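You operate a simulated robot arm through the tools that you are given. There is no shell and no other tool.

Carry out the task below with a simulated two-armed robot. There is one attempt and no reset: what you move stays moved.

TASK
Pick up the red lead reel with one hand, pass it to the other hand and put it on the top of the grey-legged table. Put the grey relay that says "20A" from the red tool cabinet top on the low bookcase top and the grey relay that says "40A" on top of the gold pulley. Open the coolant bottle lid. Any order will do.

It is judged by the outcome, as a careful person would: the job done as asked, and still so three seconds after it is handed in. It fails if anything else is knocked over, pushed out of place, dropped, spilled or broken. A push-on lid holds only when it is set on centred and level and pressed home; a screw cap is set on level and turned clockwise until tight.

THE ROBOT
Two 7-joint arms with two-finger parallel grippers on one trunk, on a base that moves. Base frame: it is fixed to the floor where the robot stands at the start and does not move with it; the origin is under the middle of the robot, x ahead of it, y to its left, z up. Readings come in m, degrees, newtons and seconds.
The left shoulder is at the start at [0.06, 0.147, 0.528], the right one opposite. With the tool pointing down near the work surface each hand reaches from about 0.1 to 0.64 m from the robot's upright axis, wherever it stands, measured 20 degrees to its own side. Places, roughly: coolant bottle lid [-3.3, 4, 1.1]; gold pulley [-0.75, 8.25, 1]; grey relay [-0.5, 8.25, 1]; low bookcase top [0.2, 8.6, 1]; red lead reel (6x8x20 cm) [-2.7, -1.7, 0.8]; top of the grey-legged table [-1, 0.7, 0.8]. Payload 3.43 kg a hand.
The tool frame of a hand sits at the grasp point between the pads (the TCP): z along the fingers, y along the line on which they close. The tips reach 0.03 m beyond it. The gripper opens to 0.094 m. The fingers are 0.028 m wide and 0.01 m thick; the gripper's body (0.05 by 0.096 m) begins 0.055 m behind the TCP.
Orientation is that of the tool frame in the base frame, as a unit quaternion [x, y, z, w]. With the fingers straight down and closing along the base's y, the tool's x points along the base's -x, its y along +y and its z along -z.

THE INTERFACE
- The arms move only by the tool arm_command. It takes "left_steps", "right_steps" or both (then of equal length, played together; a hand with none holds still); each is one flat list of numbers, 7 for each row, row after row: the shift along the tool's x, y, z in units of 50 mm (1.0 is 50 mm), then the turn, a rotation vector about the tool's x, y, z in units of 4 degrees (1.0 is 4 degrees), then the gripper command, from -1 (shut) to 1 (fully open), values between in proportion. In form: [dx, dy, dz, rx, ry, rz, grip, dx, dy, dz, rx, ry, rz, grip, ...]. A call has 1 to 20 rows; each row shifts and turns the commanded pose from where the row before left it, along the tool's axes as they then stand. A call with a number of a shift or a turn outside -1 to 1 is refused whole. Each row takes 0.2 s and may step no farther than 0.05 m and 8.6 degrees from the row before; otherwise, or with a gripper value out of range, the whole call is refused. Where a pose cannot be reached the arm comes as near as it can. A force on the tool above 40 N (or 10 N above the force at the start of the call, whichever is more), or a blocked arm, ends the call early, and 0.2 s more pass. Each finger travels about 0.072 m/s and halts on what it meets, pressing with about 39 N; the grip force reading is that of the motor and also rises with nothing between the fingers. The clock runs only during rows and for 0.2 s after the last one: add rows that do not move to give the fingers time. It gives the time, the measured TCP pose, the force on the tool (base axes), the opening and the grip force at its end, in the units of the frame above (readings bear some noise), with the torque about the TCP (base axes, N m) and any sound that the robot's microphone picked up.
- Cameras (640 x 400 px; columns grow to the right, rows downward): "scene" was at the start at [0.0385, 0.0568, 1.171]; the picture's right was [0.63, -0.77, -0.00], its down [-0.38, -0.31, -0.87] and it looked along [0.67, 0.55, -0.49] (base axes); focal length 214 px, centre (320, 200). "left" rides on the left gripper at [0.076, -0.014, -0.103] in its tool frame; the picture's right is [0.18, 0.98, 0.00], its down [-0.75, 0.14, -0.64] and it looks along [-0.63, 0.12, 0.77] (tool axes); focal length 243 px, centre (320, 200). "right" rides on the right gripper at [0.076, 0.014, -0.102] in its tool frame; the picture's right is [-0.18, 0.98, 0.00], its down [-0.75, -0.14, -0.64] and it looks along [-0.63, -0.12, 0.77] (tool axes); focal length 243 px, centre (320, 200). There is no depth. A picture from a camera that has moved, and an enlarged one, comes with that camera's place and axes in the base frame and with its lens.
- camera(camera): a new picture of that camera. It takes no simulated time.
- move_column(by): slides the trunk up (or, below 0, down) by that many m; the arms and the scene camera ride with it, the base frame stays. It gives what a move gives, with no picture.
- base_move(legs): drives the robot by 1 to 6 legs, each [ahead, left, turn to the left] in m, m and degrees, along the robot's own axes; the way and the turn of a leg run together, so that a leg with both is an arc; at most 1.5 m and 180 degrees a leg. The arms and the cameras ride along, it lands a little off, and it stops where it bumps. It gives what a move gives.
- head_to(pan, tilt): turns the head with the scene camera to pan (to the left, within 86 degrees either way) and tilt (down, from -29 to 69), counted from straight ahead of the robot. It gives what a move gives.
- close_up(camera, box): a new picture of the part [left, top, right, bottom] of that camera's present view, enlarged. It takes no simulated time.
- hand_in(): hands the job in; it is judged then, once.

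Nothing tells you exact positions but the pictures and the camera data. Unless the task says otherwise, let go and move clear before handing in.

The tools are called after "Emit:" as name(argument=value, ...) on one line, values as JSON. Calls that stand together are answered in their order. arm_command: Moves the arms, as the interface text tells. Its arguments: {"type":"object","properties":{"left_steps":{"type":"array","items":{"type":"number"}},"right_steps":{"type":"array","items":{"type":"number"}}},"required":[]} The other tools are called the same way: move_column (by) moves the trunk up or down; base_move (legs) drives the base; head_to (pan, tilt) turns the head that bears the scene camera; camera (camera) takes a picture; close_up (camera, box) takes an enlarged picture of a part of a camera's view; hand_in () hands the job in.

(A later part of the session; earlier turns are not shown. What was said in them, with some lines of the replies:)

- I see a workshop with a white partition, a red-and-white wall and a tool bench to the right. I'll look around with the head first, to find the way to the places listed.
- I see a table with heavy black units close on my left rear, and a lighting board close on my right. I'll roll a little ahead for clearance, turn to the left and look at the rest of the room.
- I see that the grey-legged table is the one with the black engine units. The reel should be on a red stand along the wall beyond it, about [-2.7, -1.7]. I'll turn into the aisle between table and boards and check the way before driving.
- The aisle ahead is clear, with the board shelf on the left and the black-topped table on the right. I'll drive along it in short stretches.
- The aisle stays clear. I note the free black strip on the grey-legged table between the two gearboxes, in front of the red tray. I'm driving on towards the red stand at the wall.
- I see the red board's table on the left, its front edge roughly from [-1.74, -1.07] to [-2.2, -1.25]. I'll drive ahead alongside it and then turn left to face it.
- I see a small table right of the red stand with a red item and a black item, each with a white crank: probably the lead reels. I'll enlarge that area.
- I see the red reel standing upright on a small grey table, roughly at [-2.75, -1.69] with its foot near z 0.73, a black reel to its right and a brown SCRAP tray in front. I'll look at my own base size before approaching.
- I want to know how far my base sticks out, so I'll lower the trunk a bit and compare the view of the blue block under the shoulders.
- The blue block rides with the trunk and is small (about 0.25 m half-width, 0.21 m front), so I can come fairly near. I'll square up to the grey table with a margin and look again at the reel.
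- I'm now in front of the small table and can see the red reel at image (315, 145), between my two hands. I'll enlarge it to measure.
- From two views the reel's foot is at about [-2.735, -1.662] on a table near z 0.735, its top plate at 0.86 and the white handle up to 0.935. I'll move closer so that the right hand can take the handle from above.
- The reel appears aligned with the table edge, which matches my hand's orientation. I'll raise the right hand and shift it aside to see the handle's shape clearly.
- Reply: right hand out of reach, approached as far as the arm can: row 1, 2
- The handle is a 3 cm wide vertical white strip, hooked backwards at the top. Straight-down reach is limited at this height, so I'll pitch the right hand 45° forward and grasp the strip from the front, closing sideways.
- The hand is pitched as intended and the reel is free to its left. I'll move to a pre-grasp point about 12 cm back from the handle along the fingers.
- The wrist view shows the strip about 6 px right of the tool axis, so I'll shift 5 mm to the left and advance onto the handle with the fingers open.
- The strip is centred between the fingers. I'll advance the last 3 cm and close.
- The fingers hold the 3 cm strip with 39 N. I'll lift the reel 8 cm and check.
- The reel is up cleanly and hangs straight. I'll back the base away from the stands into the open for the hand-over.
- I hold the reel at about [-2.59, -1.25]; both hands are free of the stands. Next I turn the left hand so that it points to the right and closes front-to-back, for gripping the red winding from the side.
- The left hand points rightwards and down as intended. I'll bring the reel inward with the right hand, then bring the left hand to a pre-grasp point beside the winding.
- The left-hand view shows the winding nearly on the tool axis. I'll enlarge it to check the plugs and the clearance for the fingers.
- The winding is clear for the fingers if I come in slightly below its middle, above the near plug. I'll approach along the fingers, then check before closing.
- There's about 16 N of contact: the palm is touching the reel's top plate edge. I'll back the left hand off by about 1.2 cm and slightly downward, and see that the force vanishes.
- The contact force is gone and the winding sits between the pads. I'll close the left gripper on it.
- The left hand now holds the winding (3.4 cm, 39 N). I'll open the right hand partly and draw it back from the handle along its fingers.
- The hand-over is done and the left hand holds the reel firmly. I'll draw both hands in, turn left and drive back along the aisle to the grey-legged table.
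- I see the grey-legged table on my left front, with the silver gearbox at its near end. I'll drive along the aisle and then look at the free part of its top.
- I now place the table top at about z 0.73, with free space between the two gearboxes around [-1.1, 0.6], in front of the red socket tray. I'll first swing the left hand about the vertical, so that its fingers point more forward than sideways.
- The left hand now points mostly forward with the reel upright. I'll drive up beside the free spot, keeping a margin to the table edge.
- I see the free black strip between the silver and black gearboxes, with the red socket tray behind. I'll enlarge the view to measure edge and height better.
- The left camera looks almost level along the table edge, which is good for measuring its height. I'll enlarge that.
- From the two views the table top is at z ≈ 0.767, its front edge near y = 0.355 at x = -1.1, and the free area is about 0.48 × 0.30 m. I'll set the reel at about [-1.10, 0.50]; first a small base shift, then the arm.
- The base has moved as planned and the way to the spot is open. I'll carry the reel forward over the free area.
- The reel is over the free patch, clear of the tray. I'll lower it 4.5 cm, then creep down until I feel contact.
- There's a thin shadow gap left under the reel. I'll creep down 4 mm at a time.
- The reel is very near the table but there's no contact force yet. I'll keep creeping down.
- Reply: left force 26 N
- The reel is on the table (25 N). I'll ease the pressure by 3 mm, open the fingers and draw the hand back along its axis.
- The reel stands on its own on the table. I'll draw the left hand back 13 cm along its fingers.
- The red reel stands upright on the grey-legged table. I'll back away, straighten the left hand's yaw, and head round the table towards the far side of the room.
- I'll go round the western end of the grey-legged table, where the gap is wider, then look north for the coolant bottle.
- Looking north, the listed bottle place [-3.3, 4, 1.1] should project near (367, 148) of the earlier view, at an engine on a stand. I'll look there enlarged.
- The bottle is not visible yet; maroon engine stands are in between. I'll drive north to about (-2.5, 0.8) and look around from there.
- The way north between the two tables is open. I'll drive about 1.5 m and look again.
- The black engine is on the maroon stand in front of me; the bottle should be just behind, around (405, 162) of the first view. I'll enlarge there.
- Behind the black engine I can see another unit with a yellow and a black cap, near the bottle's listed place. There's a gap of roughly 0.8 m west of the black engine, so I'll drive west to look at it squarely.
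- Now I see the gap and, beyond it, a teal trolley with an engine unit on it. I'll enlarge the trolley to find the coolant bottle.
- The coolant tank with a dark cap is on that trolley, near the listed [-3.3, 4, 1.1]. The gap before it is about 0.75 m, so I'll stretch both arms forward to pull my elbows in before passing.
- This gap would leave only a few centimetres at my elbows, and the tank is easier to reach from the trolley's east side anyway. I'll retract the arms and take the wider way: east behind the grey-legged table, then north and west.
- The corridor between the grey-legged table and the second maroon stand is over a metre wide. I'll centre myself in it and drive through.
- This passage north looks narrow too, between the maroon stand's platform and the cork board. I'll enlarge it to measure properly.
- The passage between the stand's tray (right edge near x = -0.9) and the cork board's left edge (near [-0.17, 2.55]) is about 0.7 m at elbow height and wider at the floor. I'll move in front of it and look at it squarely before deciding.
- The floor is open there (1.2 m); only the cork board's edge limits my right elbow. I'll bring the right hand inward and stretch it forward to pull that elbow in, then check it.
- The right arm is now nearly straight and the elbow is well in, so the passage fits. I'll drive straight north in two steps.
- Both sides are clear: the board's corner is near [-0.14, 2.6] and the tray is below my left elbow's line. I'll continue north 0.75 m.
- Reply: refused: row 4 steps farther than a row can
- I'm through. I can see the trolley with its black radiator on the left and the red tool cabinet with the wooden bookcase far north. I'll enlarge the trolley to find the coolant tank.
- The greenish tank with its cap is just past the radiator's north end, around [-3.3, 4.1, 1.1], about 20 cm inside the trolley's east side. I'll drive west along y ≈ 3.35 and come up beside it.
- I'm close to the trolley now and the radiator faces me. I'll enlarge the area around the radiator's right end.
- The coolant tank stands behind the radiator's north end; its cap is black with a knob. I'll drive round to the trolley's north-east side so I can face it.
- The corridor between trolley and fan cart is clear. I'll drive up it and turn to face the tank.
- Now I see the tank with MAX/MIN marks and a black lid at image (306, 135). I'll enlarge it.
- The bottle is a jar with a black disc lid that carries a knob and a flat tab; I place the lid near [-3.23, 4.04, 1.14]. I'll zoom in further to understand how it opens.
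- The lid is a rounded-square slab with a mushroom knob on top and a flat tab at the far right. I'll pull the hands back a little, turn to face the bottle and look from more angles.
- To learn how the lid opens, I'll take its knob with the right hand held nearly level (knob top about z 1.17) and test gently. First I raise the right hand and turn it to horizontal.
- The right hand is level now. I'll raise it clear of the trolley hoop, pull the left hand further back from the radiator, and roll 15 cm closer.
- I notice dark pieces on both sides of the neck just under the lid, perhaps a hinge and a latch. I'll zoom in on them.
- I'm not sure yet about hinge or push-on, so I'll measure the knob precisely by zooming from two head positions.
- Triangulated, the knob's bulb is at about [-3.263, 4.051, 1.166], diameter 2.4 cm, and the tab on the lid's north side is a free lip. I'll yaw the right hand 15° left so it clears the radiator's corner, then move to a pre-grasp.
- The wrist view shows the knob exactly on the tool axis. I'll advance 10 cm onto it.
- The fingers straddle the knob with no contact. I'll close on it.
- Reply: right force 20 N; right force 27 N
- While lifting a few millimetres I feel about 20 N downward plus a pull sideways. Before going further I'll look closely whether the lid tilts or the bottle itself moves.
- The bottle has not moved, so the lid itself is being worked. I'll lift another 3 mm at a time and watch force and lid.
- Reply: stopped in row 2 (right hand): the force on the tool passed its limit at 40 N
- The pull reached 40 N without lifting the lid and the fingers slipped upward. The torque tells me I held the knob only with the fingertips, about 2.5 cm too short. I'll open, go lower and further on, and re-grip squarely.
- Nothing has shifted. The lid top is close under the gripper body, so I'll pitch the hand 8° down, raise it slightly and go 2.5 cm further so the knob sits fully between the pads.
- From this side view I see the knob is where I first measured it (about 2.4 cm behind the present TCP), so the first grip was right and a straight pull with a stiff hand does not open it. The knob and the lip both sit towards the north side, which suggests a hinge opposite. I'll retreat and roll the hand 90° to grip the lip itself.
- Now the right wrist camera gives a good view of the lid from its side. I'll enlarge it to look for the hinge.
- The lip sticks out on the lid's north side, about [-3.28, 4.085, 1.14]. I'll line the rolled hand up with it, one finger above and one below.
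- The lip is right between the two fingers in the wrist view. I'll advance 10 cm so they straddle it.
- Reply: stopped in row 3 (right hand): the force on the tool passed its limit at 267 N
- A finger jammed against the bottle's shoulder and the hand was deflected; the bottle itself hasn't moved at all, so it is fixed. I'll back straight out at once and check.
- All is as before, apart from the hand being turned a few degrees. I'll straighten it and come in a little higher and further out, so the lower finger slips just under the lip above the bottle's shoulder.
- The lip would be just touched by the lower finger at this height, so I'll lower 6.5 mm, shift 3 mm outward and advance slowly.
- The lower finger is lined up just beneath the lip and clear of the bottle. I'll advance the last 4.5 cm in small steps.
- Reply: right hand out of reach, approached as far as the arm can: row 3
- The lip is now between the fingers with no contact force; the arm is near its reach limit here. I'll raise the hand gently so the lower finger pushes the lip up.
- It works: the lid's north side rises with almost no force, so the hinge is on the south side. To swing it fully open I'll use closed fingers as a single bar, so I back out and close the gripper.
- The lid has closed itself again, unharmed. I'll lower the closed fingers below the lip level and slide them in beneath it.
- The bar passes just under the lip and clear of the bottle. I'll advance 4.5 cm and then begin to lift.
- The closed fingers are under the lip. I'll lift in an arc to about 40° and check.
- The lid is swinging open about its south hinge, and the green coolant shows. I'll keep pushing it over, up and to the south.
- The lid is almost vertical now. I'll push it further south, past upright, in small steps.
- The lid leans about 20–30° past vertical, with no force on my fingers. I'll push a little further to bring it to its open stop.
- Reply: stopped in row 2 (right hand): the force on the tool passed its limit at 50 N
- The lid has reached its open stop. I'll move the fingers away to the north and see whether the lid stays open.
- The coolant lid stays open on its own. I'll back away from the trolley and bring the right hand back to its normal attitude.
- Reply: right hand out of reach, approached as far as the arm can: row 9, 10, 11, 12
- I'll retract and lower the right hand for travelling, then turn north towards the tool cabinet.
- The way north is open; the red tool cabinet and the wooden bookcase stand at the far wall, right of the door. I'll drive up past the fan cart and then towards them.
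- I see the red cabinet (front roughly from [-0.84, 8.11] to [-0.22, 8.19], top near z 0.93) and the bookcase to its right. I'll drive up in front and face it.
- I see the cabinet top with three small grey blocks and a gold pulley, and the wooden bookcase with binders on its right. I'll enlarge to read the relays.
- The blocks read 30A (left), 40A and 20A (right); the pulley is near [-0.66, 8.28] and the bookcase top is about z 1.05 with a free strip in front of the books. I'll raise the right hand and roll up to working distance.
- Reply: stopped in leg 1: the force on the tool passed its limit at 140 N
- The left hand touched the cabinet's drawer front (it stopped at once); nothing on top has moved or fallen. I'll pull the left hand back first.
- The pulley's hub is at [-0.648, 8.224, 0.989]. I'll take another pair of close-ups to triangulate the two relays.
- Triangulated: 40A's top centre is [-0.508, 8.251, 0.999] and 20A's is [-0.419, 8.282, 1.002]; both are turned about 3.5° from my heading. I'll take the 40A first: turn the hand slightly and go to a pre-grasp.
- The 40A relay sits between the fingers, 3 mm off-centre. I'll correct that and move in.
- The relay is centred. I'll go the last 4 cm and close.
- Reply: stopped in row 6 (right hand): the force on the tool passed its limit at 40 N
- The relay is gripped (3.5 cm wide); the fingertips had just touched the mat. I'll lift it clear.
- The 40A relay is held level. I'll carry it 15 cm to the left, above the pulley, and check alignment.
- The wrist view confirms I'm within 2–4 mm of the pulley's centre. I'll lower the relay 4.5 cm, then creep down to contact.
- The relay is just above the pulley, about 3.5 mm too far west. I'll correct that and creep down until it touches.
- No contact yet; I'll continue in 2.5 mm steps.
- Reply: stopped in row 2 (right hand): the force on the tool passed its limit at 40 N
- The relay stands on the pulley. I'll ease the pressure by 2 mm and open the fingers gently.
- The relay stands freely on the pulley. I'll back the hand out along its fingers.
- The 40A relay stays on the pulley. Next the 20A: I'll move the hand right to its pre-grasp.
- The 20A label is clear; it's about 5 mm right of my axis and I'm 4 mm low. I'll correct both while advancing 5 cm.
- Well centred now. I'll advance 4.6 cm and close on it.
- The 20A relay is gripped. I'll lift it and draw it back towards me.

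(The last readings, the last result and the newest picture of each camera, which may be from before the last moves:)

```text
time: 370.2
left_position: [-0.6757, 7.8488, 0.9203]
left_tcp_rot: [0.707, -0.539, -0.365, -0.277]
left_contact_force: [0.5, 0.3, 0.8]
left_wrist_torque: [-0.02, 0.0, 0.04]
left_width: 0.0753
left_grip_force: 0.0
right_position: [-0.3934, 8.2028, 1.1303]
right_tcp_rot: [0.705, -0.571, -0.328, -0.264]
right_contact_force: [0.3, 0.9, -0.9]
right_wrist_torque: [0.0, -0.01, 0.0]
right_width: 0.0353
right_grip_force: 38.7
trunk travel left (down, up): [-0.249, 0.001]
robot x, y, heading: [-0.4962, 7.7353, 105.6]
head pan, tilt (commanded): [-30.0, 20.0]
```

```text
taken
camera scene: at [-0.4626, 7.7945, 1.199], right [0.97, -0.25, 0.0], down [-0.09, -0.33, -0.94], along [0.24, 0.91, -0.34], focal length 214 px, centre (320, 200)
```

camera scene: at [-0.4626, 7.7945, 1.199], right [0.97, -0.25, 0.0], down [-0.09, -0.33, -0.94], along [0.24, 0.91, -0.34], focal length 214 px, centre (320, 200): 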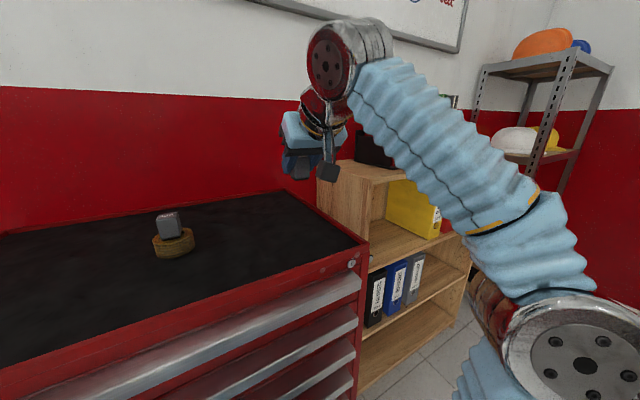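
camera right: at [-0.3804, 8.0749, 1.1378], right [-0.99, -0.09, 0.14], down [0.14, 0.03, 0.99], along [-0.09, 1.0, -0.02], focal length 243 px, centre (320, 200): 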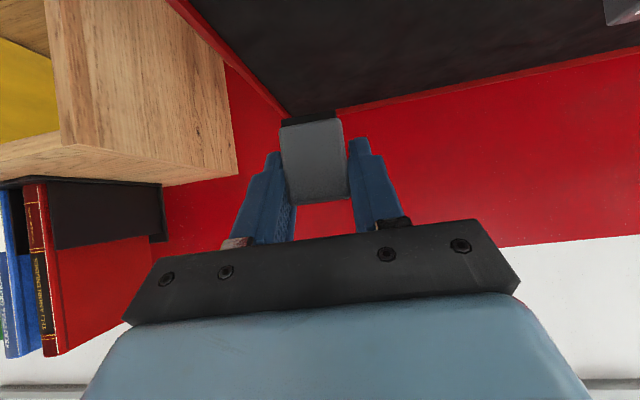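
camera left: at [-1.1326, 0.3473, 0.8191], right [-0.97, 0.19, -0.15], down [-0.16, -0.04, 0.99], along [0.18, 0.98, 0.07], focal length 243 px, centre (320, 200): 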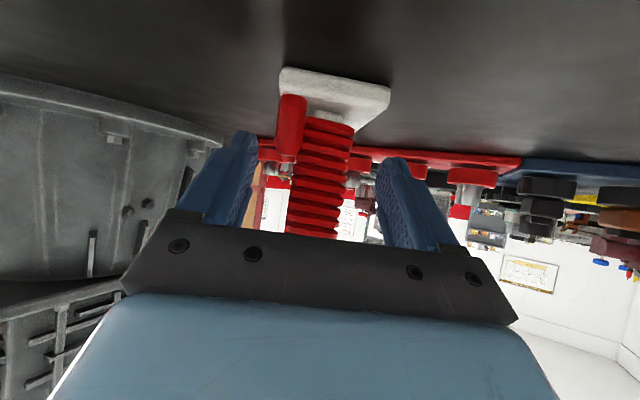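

The relay is clear of the cabinet. I'll draw it back a little more and shift the base right, so that the bookcase top is in front of the right hand.

Emit:
arm_command(right_steps=[0.65, 0, -0.75, 0, 0, 0, -1, 0.3, 0, -0.8, 0, 0, 0, -1])

Emit:
base_move(legs=[[0, -0.33, 0]])

Emit:
head_to(pan=15, tilt=15)

Emit:
camera(camera="scene")

Emit:
camera(camera="right")

```text
time: 370.8
left_position: [-0.6761, 7.8488, 0.9198]
left_tcp_rot: [0.706, -0.539, -0.365, -0.279]
left_contact_force: [0.0, -0.6, 0.2]
left_wrist_torque: [-0.03, 0.0, -0.04]
left_width: 0.0754
left_grip_force: 0.0
right_position: [-0.3765, 8.1144, 1.1457]
right_tcp_rot: [0.705, -0.571, -0.327, -0.263]
right_contact_force: [0.0, -0.1, -0.6]
right_wrist_torque: [-0.01, -0.01, 0.01]
right_width: 0.0351
right_grip_force: 39.0
trunk travel left (down, up): [-0.249, 0.001]
robot x, y, heading: [-0.493, 7.7337, 105.4]
head pan, tilt (commanded): [-30.0, 20.0]
```

```text
time: 373.0
left_position: [-0.3519, 7.9373, 0.92]
left_tcp_rot: [0.707, -0.539, -0.365, -0.277]
left_contact_force: [-0.7, -0.8, -0.4]
left_wrist_torque: [-0.01, 0.01, 0.0]
left_width: 0.0755
left_grip_force: 0.0
right_position: [-0.0531, 8.2046, 1.1437]
right_tcp_rot: [0.705, -0.571, -0.327, -0.264]
right_contact_force: [-0.4, 0.2, -0.4]
right_wrist_torque: [0.0, -0.02, 0.0]
right_width: 0.0354
right_grip_force: 38.6
trunk travel left (down, up): [-0.249, 0.001]
robot x, y, heading: [-0.1716, 7.822, 105.8]
head pan, tilt (commanded): [-30.0, 20.0]
```

```text
time: 374.1
left_position: [-0.3512, 7.9379, 0.9203]
left_tcp_rot: [0.707, -0.539, -0.365, -0.278]
left_contact_force: [0.1, -0.7, -0.5]
left_wrist_torque: [0.01, 0.0, 0.01]
left_width: 0.0755
left_grip_force: 0.2
right_position: [-0.0519, 8.2048, 1.1452]
right_tcp_rot: [0.706, -0.571, -0.328, -0.263]
right_contact_force: [0.4, -0.3, 0.0]
right_wrist_torque: [0.0, -0.01, -0.02]
right_width: 0.0353
right_grip_force: 39.5
trunk travel left (down, up): [-0.249, 0.001]
robot x, y, heading: [-0.1724, 7.8216, 105.7]
head pan, tilt (commanded): [15.0, 15.0]
```

```text
taken
camera scene: at [-0.2089, 7.8744, 1.2072], right [0.86, 0.51, 0.0], down [0.13, -0.22, -0.97], along [-0.49, 0.83, -0.26], focal length 214 px, centre (320, 200)
```

scene: 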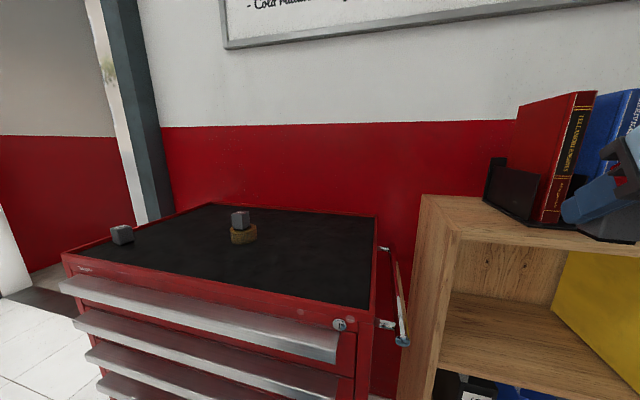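

```text
taken
camera right: at [-0.0388, 8.0763, 1.1537], right [-0.99, -0.09, 0.14], down [0.14, 0.03, 0.99], along [-0.09, 1.0, -0.01], focal length 243 px, centre (320, 200)
```

right: 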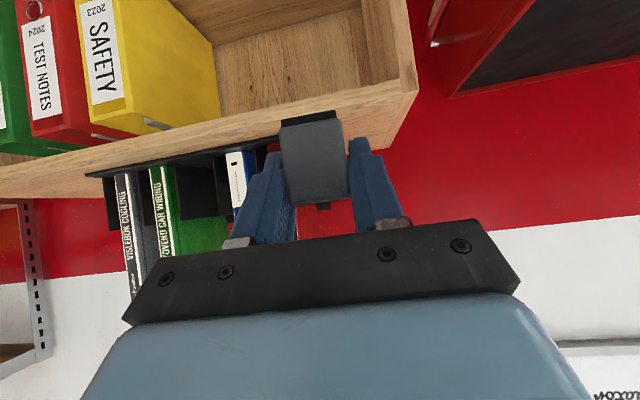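

The bookcase top is near z 1.04, with its front-left corner at about [-0.175, 8.325] and the books' rack 13 cm behind the edge. I'll aim for [-0.065, 8.417] and move the relay forward in two stages.

Emit:
arm_command(right_steps=[-0.257, -0.104, 0.658, 0, 0, 0, -1, -0.257, -0.104, 0.658, 0, 0, 0, -1, -0.257, -0.104, 0.658, 0, 0, 0, -1])

Emit:
camera(camera="right")

Emit:
head_to(pan=-15, tilt=12)

Emit:
camera(camera="scene")

```text
time: 374.9
left_position: [-0.3518, 7.9367, 0.9207]
left_tcp_rot: [0.706, -0.539, -0.365, -0.278]
left_contact_force: [-0.3, -0.7, 0.2]
left_wrist_torque: [-0.01, -0.02, 0.04]
left_width: 0.0754
left_grip_force: 0.1
right_position: [-0.0581, 8.3051, 1.1097]
right_tcp_rot: [0.706, -0.57, -0.327, -0.264]
right_contact_force: [-0.5, 0.2, -0.2]
right_wrist_torque: [0.01, -0.01, -0.03]
right_width: 0.0354
right_grip_force: 38.8
trunk travel left (down, up): [-0.249, 0.001]
robot x, y, heading: [-0.1655, 7.8251, 105.6]
head pan, tilt (commanded): [15.0, 15.0]
```

```text
taken
camera right: at [-0.0444, 8.1778, 1.1189], right [-0.99, -0.09, 0.14], down [0.14, 0.03, 0.99], along [-0.09, 1.0, -0.01], focal length 243 px, centre (320, 200)
```

right: 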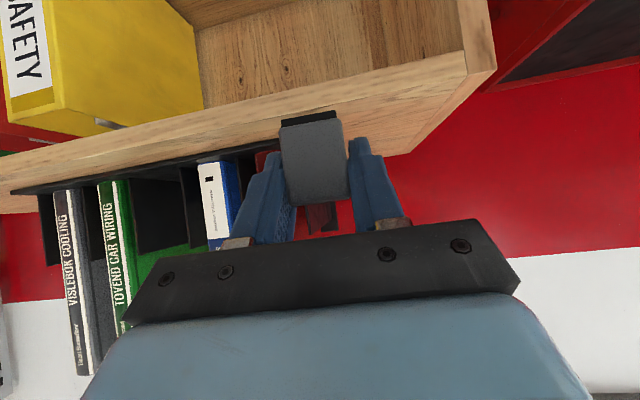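

```text
time: 375.8
left_position: [-0.3516, 7.9382, 0.9201]
left_tcp_rot: [0.708, -0.537, -0.366, -0.276]
left_contact_force: [-0.3, -0.1, 0.7]
left_wrist_torque: [0.0, 0.01, -0.01]
left_width: 0.0751
left_grip_force: 0.1
right_position: [-0.0574, 8.3053, 1.1103]
right_tcp_rot: [0.705, -0.572, -0.327, -0.263]
right_contact_force: [0.0, -0.3, -0.4]
right_wrist_torque: [0.0, 0.03, -0.04]
right_width: 0.0353
right_grip_force: 38.7
trunk travel left (down, up): [-0.249, 0.001]
robot x, y, heading: [-0.1654, 7.8273, 105.3]
head pan, tilt (commanded): [-15.0, 12.0]
```

```text
taken
camera scene: at [-0.1624, 7.8871, 1.2121], right [1.0, 0.01, 0.0], down [0.0, -0.21, -0.98], along [-0.01, 0.98, -0.21], focal length 214 px, centre (320, 200)
```

scene: 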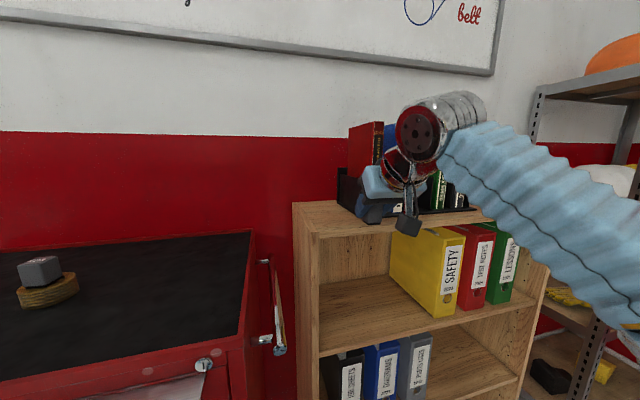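

The relay is over the front edge region of the bookcase. The free left part of the top is straight ahead, so I'll move 12 cm forward at this height.

Emit:
arm_command(right_steps=[-0.532, 0, 0.62, 0, 0, 0, -1, -0.532, 0, 0.62, 0, 0, 0, -1, -0.532, 0, 0.62, 0, 0, 0, -1])

Emit:
camera(camera="right")

Emit:
close_up(camera="scene", box=[280, 130, 480, 260])

```text
time: 376.7
left_position: [-0.3514, 7.9358, 0.9203]
left_tcp_rot: [0.707, -0.538, -0.366, -0.277]
left_contact_force: [-0.6, 0.5, 0.9]
left_wrist_torque: [0.02, -0.01, -0.03]
left_width: 0.0749
left_grip_force: 0.0
right_position: [-0.0822, 8.4127, 1.1123]
right_tcp_rot: [0.706, -0.574, -0.325, -0.259]
right_contact_force: [0.6, -12.0, 0.3]
right_wrist_torque: [0.15, 0.0, -0.35]
right_width: 0.0354
right_grip_force: 39.2
trunk travel left (down, up): [-0.249, 0.001]
robot x, y, heading: [-0.1706, 7.8235, 105.6]
head pan, tilt (commanded): [-15.0, 12.0]
stopped in row 3 (right hand): the force on the tool passed its limit at 76 N (the readings are from after the stop); the commanded pose is now the measured one
```

```text
taken
camera right: at [-0.0682, 8.2843, 1.122], right [-0.99, -0.09, 0.15], down [0.14, 0.04, 0.99], along [-0.09, 1.0, -0.03], focal length 243 px, centre (320, 200)
```

right: 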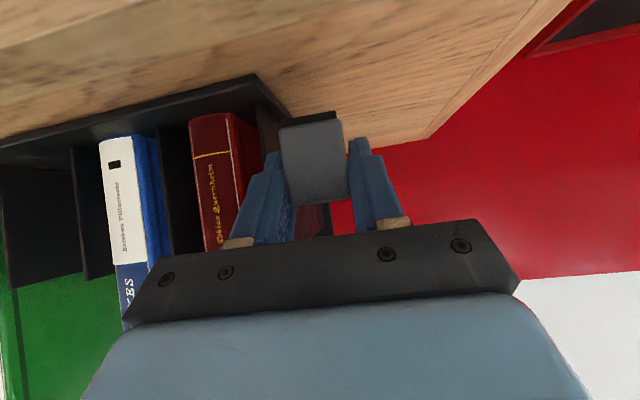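

```text
3.08 times, centred on (380, 195) of scene
camera zoom: at [-0.1622, 7.8851, 1.2122], right [1.0, 0.01, 0.0], down [0.0, -0.21, -0.98], along [-0.01, 0.98, -0.21], focal length 660 px, centre (135, 215)
```

zoom: 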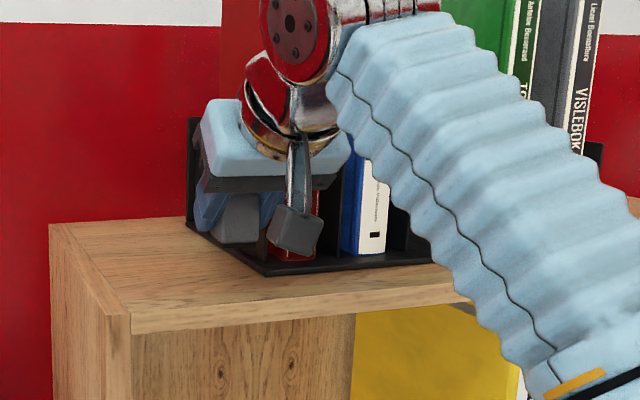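

The right finger has touched the left end of the book rack, which is nearer than I measured; the books still stand. I'll back off, shift 6 cm to the left and look again.

Emit:
arm_command(right_steps=[0.39, 0, -0.456, 0, 0, 0, -1, 0.39, 0, -0.456, 0, 0, 0, -1, 0, 0.65, 0, 0, 0, 0, -1, 0, 0.65, 0, 0, 0, 0, -1])

Emit:
camera(camera="right")

Emit:
close_up(camera="scene", box=[280, 130, 480, 260])

```text
time: 377.7
left_position: [-0.3522, 7.9368, 0.92]
left_tcp_rot: [0.707, -0.539, -0.365, -0.278]
left_contact_force: [0.9, -0.2, -0.4]
left_wrist_torque: [0.01, -0.06, 0.01]
left_width: 0.0753
left_grip_force: 0.1
right_position: [-0.1333, 8.3436, 1.1104]
right_tcp_rot: [0.706, -0.573, -0.324, -0.26]
right_contact_force: [0.3, -0.2, -0.1]
right_wrist_torque: [-0.01, 0.0, 0.02]
right_width: 0.0357
right_grip_force: 38.8
trunk travel left (down, up): [-0.249, 0.001]
robot x, y, heading: [-0.1646, 7.821, 105.5]
head pan, tilt (commanded): [-15.0, 12.0]
```

```text
taken
camera right: at [-0.1198, 8.2155, 1.1202], right [-0.99, -0.09, 0.14], down [0.14, 0.04, 0.99], along [-0.09, 1.0, -0.03], focal length 243 px, centre (320, 200)
```

right: 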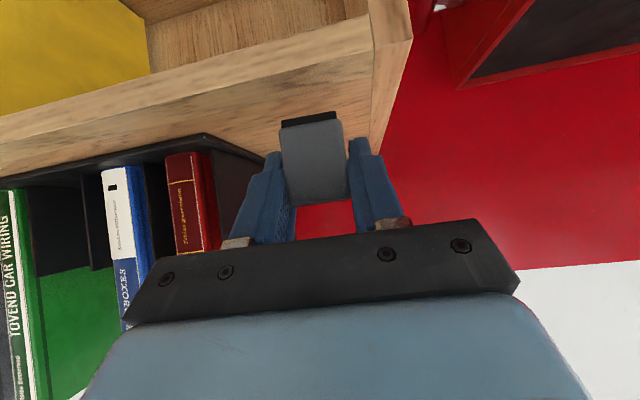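

```text
3.08 times, centred on (380, 195) of scene
camera zoom: at [-0.1621, 7.8871, 1.212], right [1.0, 0.01, 0.0], down [0.0, -0.21, -0.98], along [-0.01, 0.98, -0.21], focal length 660 px, centre (135, 215)
```

zoom: 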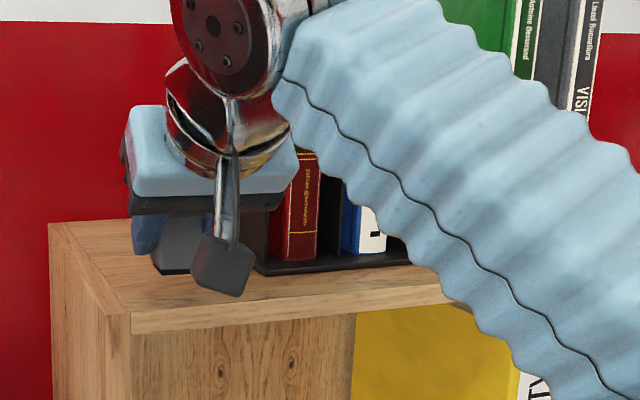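

The books and rack are as before. The free left part of the top is ahead now; I'll move 5.5 cm forward.

Emit:
arm_command(right_steps=[-0.358, 0, 0.417, 0, 0, 0, -1, -0.358, 0, 0.417, 0, 0, 0, -1])

Emit:
camera(camera="right")

Emit:
close_up(camera="scene", box=[280, 130, 480, 260])

```text
time: 378.3
left_position: [-0.3513, 7.9369, 0.9194]
left_tcp_rot: [0.707, -0.539, -0.365, -0.278]
left_contact_force: [-0.2, -0.8, 0.4]
left_wrist_torque: [-0.01, 0.0, 0.0]
left_width: 0.0753
left_grip_force: 0.1
right_position: [-0.1451, 8.3982, 1.1099]
right_tcp_rot: [0.707, -0.574, -0.323, -0.259]
right_contact_force: [0.4, -0.7, 0.4]
right_wrist_torque: [0.01, 0.01, 0.05]
right_width: 0.0353
right_grip_force: 38.7
trunk travel left (down, up): [-0.249, 0.001]
robot x, y, heading: [-0.1653, 7.826, 105.3]
head pan, tilt (commanded): [-15.0, 12.0]
```

```text
taken
camera right: at [-0.1322, 8.2696, 1.1201], right [-0.99, -0.09, 0.14], down [0.14, 0.04, 0.99], along [-0.09, 1.0, -0.03], focal length 243 px, centre (320, 200)
```

right: 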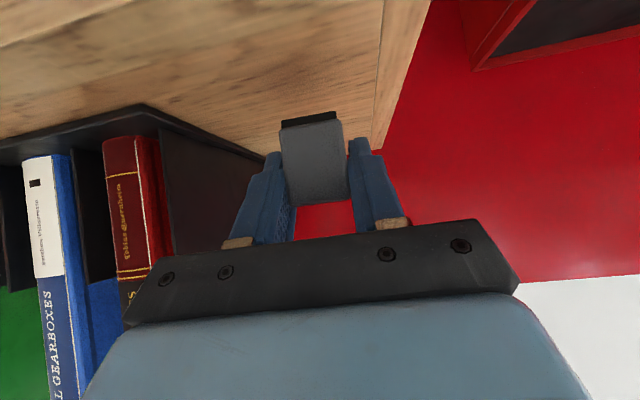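

```text
3.08 times, centred on (380, 195) of scene
camera zoom: at [-0.1622, 7.8869, 1.2121], right [1.0, 0.01, 0.0], down [0.0, -0.21, -0.98], along [-0.01, 0.98, -0.21], focal length 660 px, centre (135, 215)
```

zoom: 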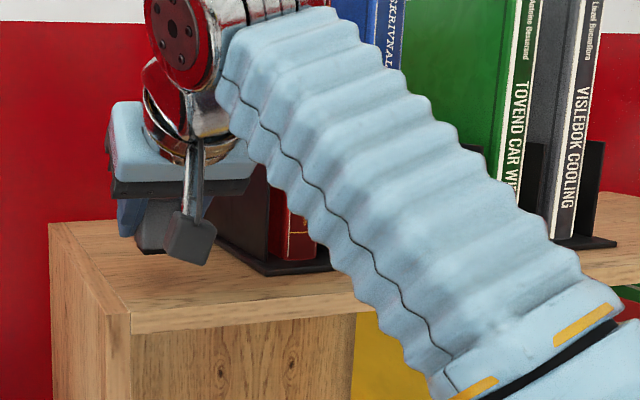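

The relay is over clear wood, well away from rack and edges. I'll lower it in small steps until it touches.

Emit:
arm_command(right_steps=[0.09, 0, 0.078, 0, 0, 0, -1, 0.045, 0, 0.039, 0, 0, 0, -1, 0, 0, 0, 0, 0, 0, -1])

Emit:
arm_command(right_steps=[0.06, 0, 0.052, 0, 0, 0, -1, 0, 0, 0, 0, 0, 0, -1])

Emit:
arm_command(right_steps=[0.06, 0, 0.052, 0, 0, 0, -1, 0, 0, 0, 0, 0, 0, -1])

Emit:
camera(camera="right")

```text
time: 379.1
left_position: [-0.352, 7.9389, 0.921]
left_tcp_rot: [0.707, -0.538, -0.366, -0.277]
left_contact_force: [0.7, -1.0, 0.0]
left_wrist_torque: [0.01, -0.03, -0.01]
left_width: 0.0752
left_grip_force: 0.0
right_position: [-0.1446, 8.3962, 1.1018]
right_tcp_rot: [0.706, -0.574, -0.323, -0.259]
right_contact_force: [0.3, -0.2, -0.3]
right_wrist_torque: [0.0, 0.0, 0.05]
right_width: 0.0354
right_grip_force: 39.0
trunk travel left (down, up): [-0.249, 0.001]
robot x, y, heading: [-0.1648, 7.824, 105.3]
head pan, tilt (commanded): [-15.0, 12.0]
```

```text
time: 379.7
left_position: [-0.3527, 7.9383, 0.9198]
left_tcp_rot: [0.707, -0.539, -0.365, -0.277]
left_contact_force: [-0.2, 0.0, 0.2]
left_wrist_torque: [-0.03, 0.01, -0.01]
left_width: 0.0751
left_grip_force: 0.1
right_position: [-0.1446, 8.3971, 1.0989]
right_tcp_rot: [0.706, -0.574, -0.324, -0.259]
right_contact_force: [-1.0, -0.6, -0.4]
right_wrist_torque: [0.03, 0.02, 0.0]
right_width: 0.0353
right_grip_force: 38.5
trunk travel left (down, up): [-0.249, 0.001]
robot x, y, heading: [-0.1718, 7.8233, 105.1]
head pan, tilt (commanded): [-15.0, 12.0]
```

```text
time: 380.3
left_position: [-0.3524, 7.9374, 0.9202]
left_tcp_rot: [0.707, -0.539, -0.365, -0.277]
left_contact_force: [-0.2, 1.4, 1.0]
left_wrist_torque: [0.0, -0.02, 0.0]
left_width: 0.0752
left_grip_force: 0.0
right_position: [-0.1439, 8.397, 1.094]
right_tcp_rot: [0.706, -0.574, -0.324, -0.26]
right_contact_force: [-0.1, 0.8, -0.8]
right_wrist_torque: [-0.03, 0.01, 0.0]
right_width: 0.0353
right_grip_force: 39.2
trunk travel left (down, up): [-0.249, 0.001]
robot x, y, heading: [-0.1674, 7.8248, 105.5]
head pan, tilt (commanded): [-15.0, 12.0]
```

```text
taken
camera right: at [-0.1314, 8.2687, 1.1037], right [-0.99, -0.09, 0.14], down [0.14, 0.04, 0.99], along [-0.09, 1.0, -0.03], focal length 243 px, centre (320, 200)
```

right: 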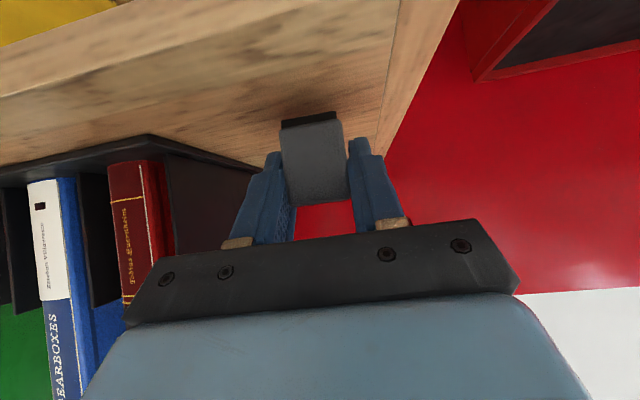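

Emit:
arm_command(right_steps=[0.06, 0, 0.052, 0, 0, 0, -1, 0, 0, 0, 0, 0, 0, -1])

Emit:
arm_command(right_steps=[0.06, 0, 0.052, 0, 0, 0, -1, 0, 0, 0, 0, 0, 0, -1])

Emit:
arm_command(right_steps=[0.045, 0, 0.039, 0, 0, 0, -1, 0, 0, 0, 0, 0, 0, -1])

Emit:
close_up(camera="right", box=[240, 60, 400, 220])

```text
time: 380.9
left_position: [-0.3517, 7.9381, 0.9191]
left_tcp_rot: [0.707, -0.539, -0.364, -0.277]
left_contact_force: [1.1, -0.4, 0.3]
left_wrist_torque: [0.0, -0.02, -0.02]
left_width: 0.075
left_grip_force: 0.1
right_position: [-0.1456, 8.3968, 1.0904]
right_tcp_rot: [0.707, -0.574, -0.324, -0.259]
right_contact_force: [-0.6, 0.2, -0.3]
right_wrist_torque: [0.02, -0.02, -0.01]
right_width: 0.0355
right_grip_force: 39.3
trunk travel left (down, up): [-0.249, 0.001]
robot x, y, heading: [-0.1668, 7.8238, 105.5]
head pan, tilt (commanded): [-15.0, 12.0]
```

```text
time: 381.5
left_position: [-0.3528, 7.9386, 0.9192]
left_tcp_rot: [0.707, -0.539, -0.365, -0.277]
left_contact_force: [0.3, 0.2, -0.8]
left_wrist_torque: [-0.02, 0.0, -0.03]
left_width: 0.075
left_grip_force: 0.1
right_position: [-0.1444, 8.3974, 1.0865]
right_tcp_rot: [0.706, -0.574, -0.324, -0.26]
right_contact_force: [0.5, 1.1, 0.4]
right_wrist_torque: [0.06, -0.02, -0.03]
right_width: 0.0353
right_grip_force: 39.1
trunk travel left (down, up): [-0.249, 0.001]
robot x, y, heading: [-0.1658, 7.8255, 105.2]
head pan, tilt (commanded): [-15.0, 12.0]
```

```text
time: 382.1
left_position: [-0.3524, 7.9367, 0.9197]
left_tcp_rot: [0.708, -0.538, -0.366, -0.276]
left_contact_force: [-0.3, -0.2, -0.5]
left_wrist_torque: [-0.02, 0.0, 0.0]
left_width: 0.0753
left_grip_force: 0.0
right_position: [-0.1441, 8.3948, 1.0861]
right_tcp_rot: [0.705, -0.573, -0.326, -0.261]
right_contact_force: [-1.1, 6.1, 21.3]
right_wrist_torque: [0.51, -0.06, 0.07]
right_width: 0.0354
right_grip_force: 38.9
trunk travel left (down, up): [-0.249, 0.001]
robot x, y, heading: [-0.1646, 7.8256, 105.2]
head pan, tilt (commanded): [-15.0, 12.0]
```

```text
2.50 times, centred on (320, 140) of right
camera zoom: at [-0.1312, 8.2671, 1.0946], right [-0.99, -0.09, 0.15], down [0.14, 0.03, 0.99], along [-0.09, 1.0, -0.02], focal length 606 px, centre (320, 350)
```

zoom: 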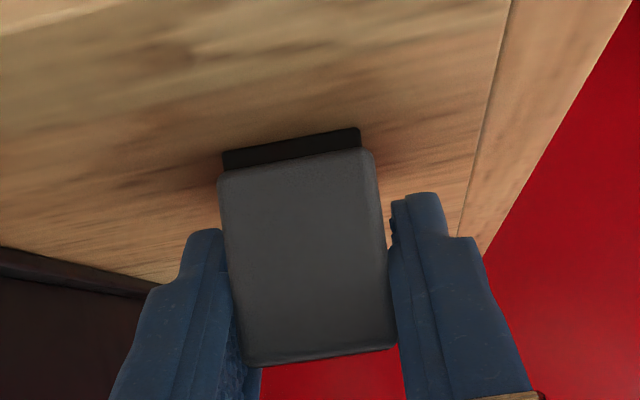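

The relay stands on the bookcase top. I'll ease the pressure, open the fingers and withdraw.

Emit:
arm_command(right_steps=[-0.038, 0, -0.033, 0, 0, 0, -1, 0, 0, 0, 0, 0, 0, -1])

Emit:
arm_command(right_steps=[0, 0, 0, 0, 0, 0, -0.15, 0, 0, 0, 0, 0, 0, 0.0, 0, 0, 0, 0, 0, 0, 0.15, 0, 0, 0, 0, 0, 0, 0.15])

Emit:
camera(camera="right")

```text
time: 382.7
left_position: [-0.3525, 7.9366, 0.9197]
left_tcp_rot: [0.706, -0.539, -0.365, -0.278]
left_contact_force: [-0.1, 0.0, -0.3]
left_wrist_torque: [0.0, 0.01, -0.02]
left_width: 0.0753
left_grip_force: 0.1
right_position: [-0.144, 8.396, 1.0859]
right_tcp_rot: [0.707, -0.574, -0.323, -0.259]
right_contact_force: [1.3, -1.8, 8.1]
right_wrist_torque: [0.08, -0.04, -0.01]
right_width: 0.0357
right_grip_force: 38.9
trunk travel left (down, up): [-0.249, 0.001]
robot x, y, heading: [-0.1693, 7.8227, 105.6]
head pan, tilt (commanded): [-15.0, 12.0]
```

```text
time: 383.7
left_position: [-0.3522, 7.9375, 0.9205]
left_tcp_rot: [0.706, -0.539, -0.365, -0.278]
left_contact_force: [0.1, 0.7, 0.2]
left_wrist_torque: [0.01, -0.03, -0.03]
left_width: 0.0752
left_grip_force: 0.1
right_position: [-0.145, 8.3956, 1.0872]
right_tcp_rot: [0.706, -0.573, -0.325, -0.259]
right_contact_force: [-1.2, 0.4, 0.9]
right_wrist_torque: [0.0, 0.0, 0.0]
right_width: 0.0539
right_grip_force: 0.1
trunk travel left (down, up): [-0.249, 0.001]
robot x, y, heading: [-0.168, 7.8242, 105.2]
head pan, tilt (commanded): [-15.0, 12.0]
```

```text
taken
camera right: at [-0.1314, 8.2682, 1.0958], right [-0.99, -0.09, 0.14], down [0.14, 0.04, 0.99], along [-0.09, 1.0, -0.03], focal length 243 px, centre (320, 200)
```

right: 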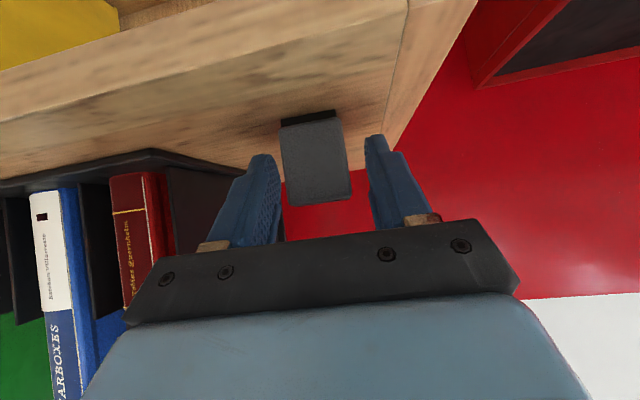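

The relay stands on its own on the wood. I'll pull the hand back along its fingers.

Emit:
arm_command(right_steps=[0, 0, -0.3, 0, 0, 0, 0.15, 0, 0, -0.6, 0, 0, 0, 0.15, 0, 0, -0.8, 0, 0, 0, 0.15, 0.3, 0, -0.8, 0, 0, 0, 0.3])

Emit:
camera(camera="right")

Emit:
head_to(pan=0, tilt=15)

Emit:
camera(camera="scene")

```text
time: 384.7
left_position: [-0.352, 7.9378, 0.9194]
left_tcp_rot: [0.707, -0.539, -0.364, -0.277]
left_contact_force: [-0.5, 0.4, 0.2]
left_wrist_torque: [0.02, 0.0, 0.0]
left_width: 0.0751
left_grip_force: 0.0
right_position: [-0.122, 8.295, 1.1565]
right_tcp_rot: [0.707, -0.573, -0.324, -0.258]
right_contact_force: [-0.4, -0.6, -0.8]
right_wrist_torque: [-0.02, -0.03, 0.0]
right_width: 0.0613
right_grip_force: 0.0
trunk travel left (down, up): [-0.249, 0.001]
robot x, y, heading: [-0.1655, 7.8234, 105.5]
head pan, tilt (commanded): [-15.0, 12.0]
```

```text
taken
camera right: at [-0.1088, 8.1672, 1.167], right [-0.99, -0.09, 0.14], down [0.14, 0.04, 0.99], along [-0.09, 1.0, -0.03], focal length 243 px, centre (320, 200)
```

right: 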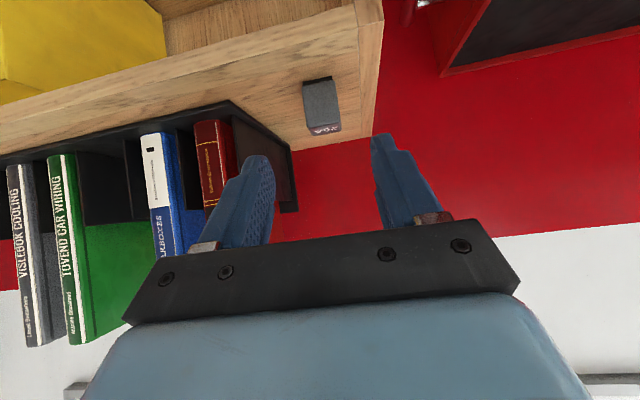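

```text
time: 385.4
left_position: [-0.3523, 7.9364, 0.9204]
left_tcp_rot: [0.707, -0.539, -0.365, -0.278]
left_contact_force: [0.4, -0.3, 0.3]
left_wrist_torque: [0.02, 0.05, -0.03]
left_width: 0.0752
left_grip_force: 0.0
right_position: [-0.1211, 8.2956, 1.1566]
right_tcp_rot: [0.706, -0.574, -0.323, -0.259]
right_contact_force: [0.0, 0.0, -0.4]
right_wrist_torque: [0.01, -0.02, 0.04]
right_width: 0.061
right_grip_force: 0.1
trunk travel left (down, up): [-0.249, 0.001]
robot x, y, heading: [-0.1674, 7.8242, 105.5]
head pan, tilt (commanded): [0.0, 15.0]
```

```text
taken
camera scene: at [-0.1864, 7.8839, 1.2072], right [0.96, 0.27, 0.0], down [0.07, -0.25, -0.97], along [-0.26, 0.93, -0.26], focal length 214 px, centre (320, 200)
```

scene: 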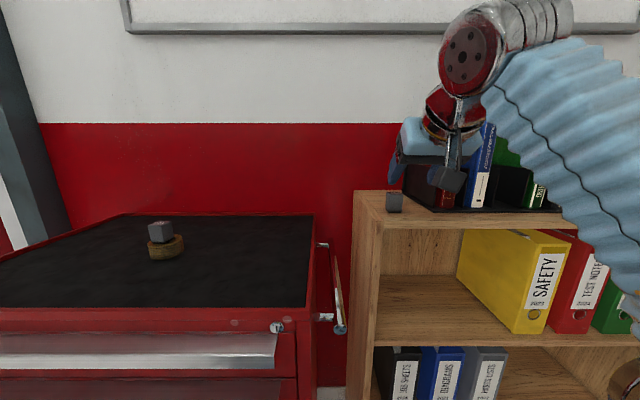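

Both relays are in place: 40A on the pulley, 20A on the bookcase top. I'll back off to my earlier viewpoint to compare the scene with the first picture and verify nothing else has shifted.

Emit:
base_move(legs=[[-0.31, 0, 0], [0, 0.335, 0]])

Emit:
head_to(pan=0, tilt=25)

Emit:
camera(camera="scene")

Emit:
close_up(camera="scene", box=[400, 60, 640, 210])

Emit:
close_up(camera="scene", box=[200, 140, 430, 210])

```text
time: 389.3
left_position: [-0.5854, 7.5543, 0.92]
left_tcp_rot: [0.706, -0.54, -0.365, -0.278]
left_contact_force: [0.2, -0.3, -0.4]
left_wrist_torque: [-0.03, 0.0, 0.01]
left_width: 0.075
left_grip_force: 0.0
right_position: [-0.3556, 7.9109, 1.1575]
right_tcp_rot: [0.706, -0.574, -0.324, -0.259]
right_contact_force: [-0.3, 0.4, 0.3]
right_wrist_torque: [-0.04, 0.0, 0.01]
right_width: 0.0612
right_grip_force: 0.1
trunk travel left (down, up): [-0.249, 0.001]
robot x, y, heading: [-0.4013, 7.4391, 105.3]
head pan, tilt (commanded): [0.0, 15.0]
```

```text
time: 390.0
left_position: [-0.586, 7.5546, 0.9202]
left_tcp_rot: [0.706, -0.539, -0.365, -0.278]
left_contact_force: [0.3, 0.3, -0.8]
left_wrist_torque: [0.04, -0.03, 0.01]
left_width: 0.0751
left_grip_force: 0.0
right_position: [-0.3561, 7.9115, 1.1575]
right_tcp_rot: [0.706, -0.574, -0.324, -0.259]
right_contact_force: [0.3, 0.5, -0.7]
right_wrist_torque: [-0.01, 0.02, 0.02]
right_width: 0.0613
right_grip_force: 0.1
trunk travel left (down, up): [-0.249, 0.001]
robot x, y, heading: [-0.4008, 7.4396, 105.5]
head pan, tilt (commanded): [0.0, 25.0]
```

```text
taken
camera scene: at [-0.4204, 7.4989, 1.191], right [0.96, 0.26, 0.0], down [0.11, -0.41, -0.91], along [-0.24, 0.87, -0.42], focal length 214 px, centre (320, 200)
```

scene: 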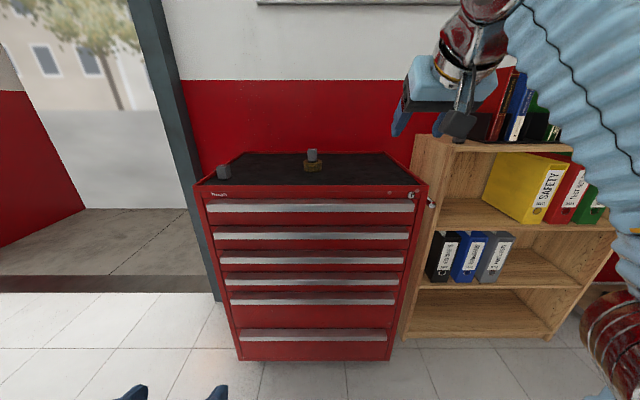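

```text
2.67 times, centred on (520, 135) of scene
camera zoom: at [-0.4204, 7.4989, 1.191], right [0.96, 0.26, 0.0], down [0.11, -0.41, -0.91], along [-0.24, 0.87, -0.42], focal length 572 px, centre (-213, 373)
```

zoom: 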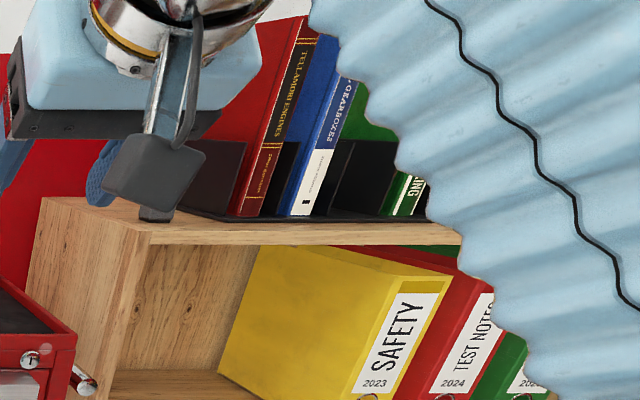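

```text
2.78 times, centred on (315, 175) of scene
camera zoom: at [-0.4204, 7.4989, 1.191], right [0.96, 0.26, 0.0], down [0.11, -0.41, -0.91], along [-0.24, 0.87, -0.42], focal length 597 px, centre (334, 270)
```

zoom: 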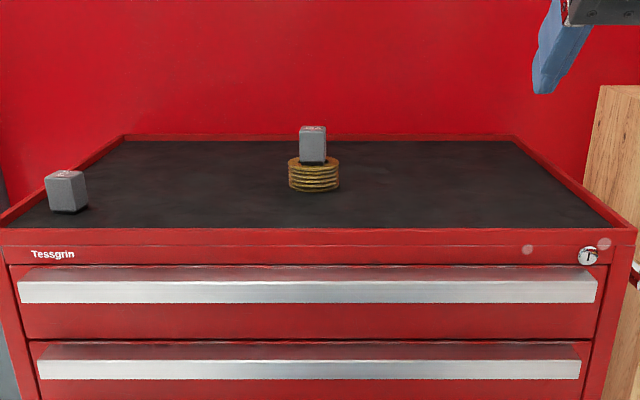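

Compared with my first picture the cabinet, 30A relay, books and rack are all in the same relative places. I'll pull the right hand back and take a last close look at both relays.

Emit:
arm_command(right_steps=[0.65, -0.3, -0.6, 0, 0, 0, 0.3, 0.75, -0.3, 0.5, 0, 0, 0, 0.3, 0.75, -0.2, 0.6, 0, 0, 0, 0.3])

Emit:
close_up(camera="scene", box=[400, 110, 500, 180])

Emit:
close_up(camera="scene", box=[280, 140, 340, 180])

```text
time: 390.8
left_position: [-0.5863, 7.5542, 0.9209]
left_tcp_rot: [0.706, -0.539, -0.366, -0.278]
left_contact_force: [0.0, -0.1, 0.5]
left_wrist_torque: [0.01, -0.01, 0.01]
left_width: 0.0752
left_grip_force: 0.0
right_position: [-0.3075, 7.8686, 1.0617]
right_tcp_rot: [0.706, -0.575, -0.323, -0.259]
right_contact_force: [-0.4, 0.5, 0.9]
right_wrist_torque: [-0.01, -0.03, 0.0]
right_width: 0.0611
right_grip_force: 0.0
trunk travel left (down, up): [-0.249, 0.001]
robot x, y, heading: [-0.4018, 7.4411, 105.5]
head pan, tilt (commanded): [0.0, 25.0]
```

```text
5.71 times, centred on (450, 145) of scene
camera zoom: at [-0.4205, 7.4989, 1.191], right [0.96, 0.26, 0.0], down [0.11, -0.41, -0.91], along [-0.24, 0.87, -0.42], focal length 1226 px, centre (-423, 514)
```

zoom: 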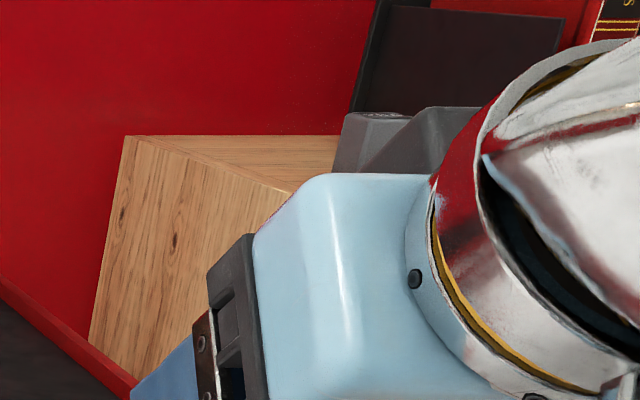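

```text
10.00 times, centred on (310, 160) of scene
camera zoom: at [-0.4205, 7.4989, 1.191], right [0.96, 0.26, 0.0], down [0.11, -0.41, -0.91], along [-0.24, 0.87, -0.42], focal length 2145 px, centre (420, 600)
```

zoom: 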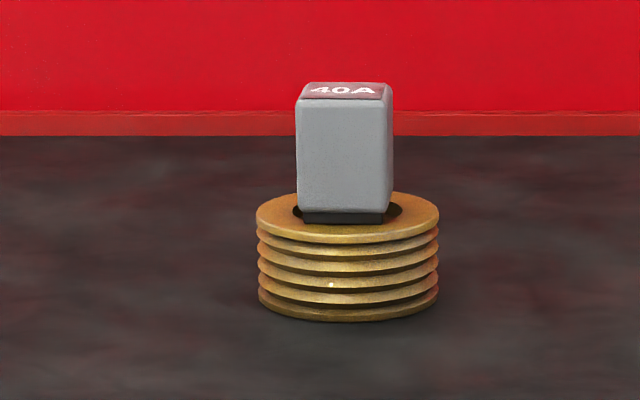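

The 40A stands squarely on the pulley. I'll step back a little more to see the 20A relay unobstructed.

Emit:
base_move(legs=[[-0.4, 0.1, 0]])

Emit:
head_to(pan=-8, tilt=15)

Emit:
camera(camera="scene")

```text
time: 393.4
left_position: [-0.578, 7.1397, 0.919]
left_tcp_rot: [0.708, -0.538, -0.365, -0.277]
left_contact_force: [-0.1, -0.4, 0.0]
left_wrist_torque: [0.01, 0.01, -0.03]
left_width: 0.0752
left_grip_force: 0.1
right_position: [-0.3002, 7.4558, 1.0621]
right_tcp_rot: [0.708, -0.572, -0.324, -0.258]
right_contact_force: [0.1, 0.2, 0.5]
right_wrist_torque: [-0.03, -0.01, 0.01]
right_width: 0.061
right_grip_force: 0.0
trunk travel left (down, up): [-0.249, 0.001]
robot x, y, heading: [-0.3889, 7.0265, 105.9]
head pan, tilt (commanded): [0.0, 25.0]
```

```text
time: 394.1
left_position: [-0.5783, 7.1391, 0.9197]
left_tcp_rot: [0.707, -0.538, -0.366, -0.277]
left_contact_force: [0.7, -0.3, -0.3]
left_wrist_torque: [-0.01, -0.01, 0.04]
left_width: 0.0751
left_grip_force: 0.1
right_position: [-0.2993, 7.4561, 1.0628]
right_tcp_rot: [0.707, -0.573, -0.324, -0.259]
right_contact_force: [1.0, 0.6, 0.4]
right_wrist_torque: [-0.01, 0.01, 0.03]
right_width: 0.0613
right_grip_force: 0.1
trunk travel left (down, up): [-0.249, 0.001]
robot x, y, heading: [-0.3927, 7.026, 105.7]
head pan, tilt (commanded): [-8.0, 15.0]
```

```text
taken
camera scene: at [-0.3995, 7.0895, 1.2071], right [0.99, 0.13, 0.0], down [0.03, -0.26, -0.97], along [-0.13, 0.96, -0.26], focal length 214 px, centre (320, 200)
```

scene: 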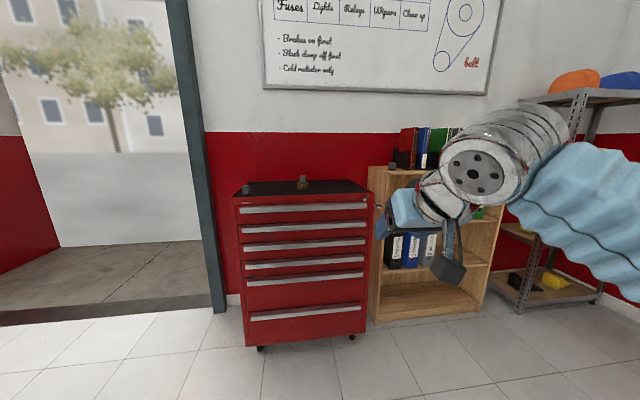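

Emit:
close_up(camera="scene", box=[360, 140, 440, 190])

Emit:
close_up(camera="scene", box=[230, 160, 390, 240])

```text
8.00 times, centred on (400, 165) of scene
camera zoom: at [-0.3995, 7.0895, 1.2071], right [0.99, 0.13, 0.0], down [0.03, -0.26, -0.97], along [-0.13, 0.96, -0.26], focal length 1716 px, centre (-320, 480)
```

zoom: 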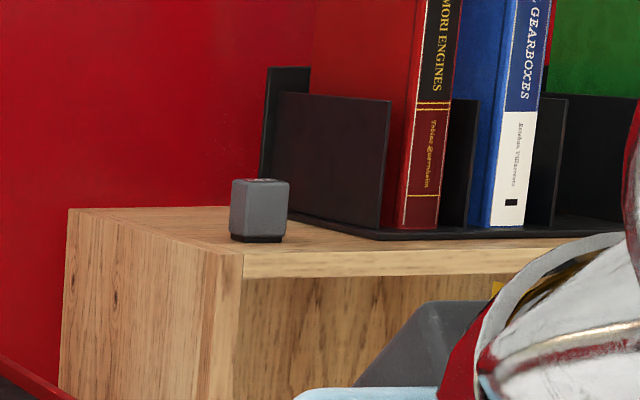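

```text
4.00 times, centred on (310, 200) of scene
camera zoom: at [-0.3995, 7.0895, 1.2071], right [0.99, 0.13, 0.0], down [0.03, -0.26, -0.97], along [-0.13, 0.96, -0.26], focal length 858 px, centre (360, 200)
```

zoom: 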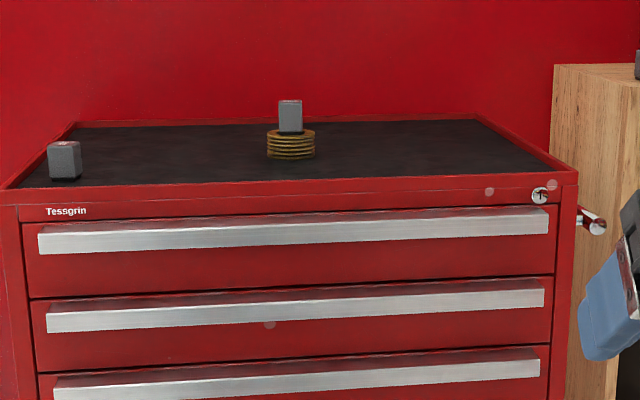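

Everything is in place: the reel stands on the grey-legged table, the coolant lid is open past vertical, the 20A relay is on the bookcase top and the 40A on the gold pulley. Both hands are empty and clear, so I'm handing in.

Emit:
hand_in()

```text
The job is handed in.
```

All four parts of the task are done and I handed it in; both hands are empty and clear.

- **Red lead reel:** I picked it up with the right hand, passed it to the left, and set it upright on the grey-legged table. It stands in the free space between the two gearboxes.
- **40A relay:** It stands on top of the gold pulley on the red tool cabinet.
- **20A relay:** It stands on the low bookcase top, to the left of the book rack.
- **Coolant bottle lid:** It turned out to be hinged. I swung it past vertical to its stop, and it stayed open without support. I last saw it at the trolley and did not go back to check it before handing in.

There were three unplanned contacts:

- **Coolant bottle:** a finger jammed against it at about 267 N; it did not move.
- **Cabinet drawers:** the left hand bumped the front at about 140 N. Comparing the cabinet area with my first picture, nothing there had shifted.
- **Book rack:** a finger touched its end at about 76 N; by the same comparison, the rack and books had not moved.
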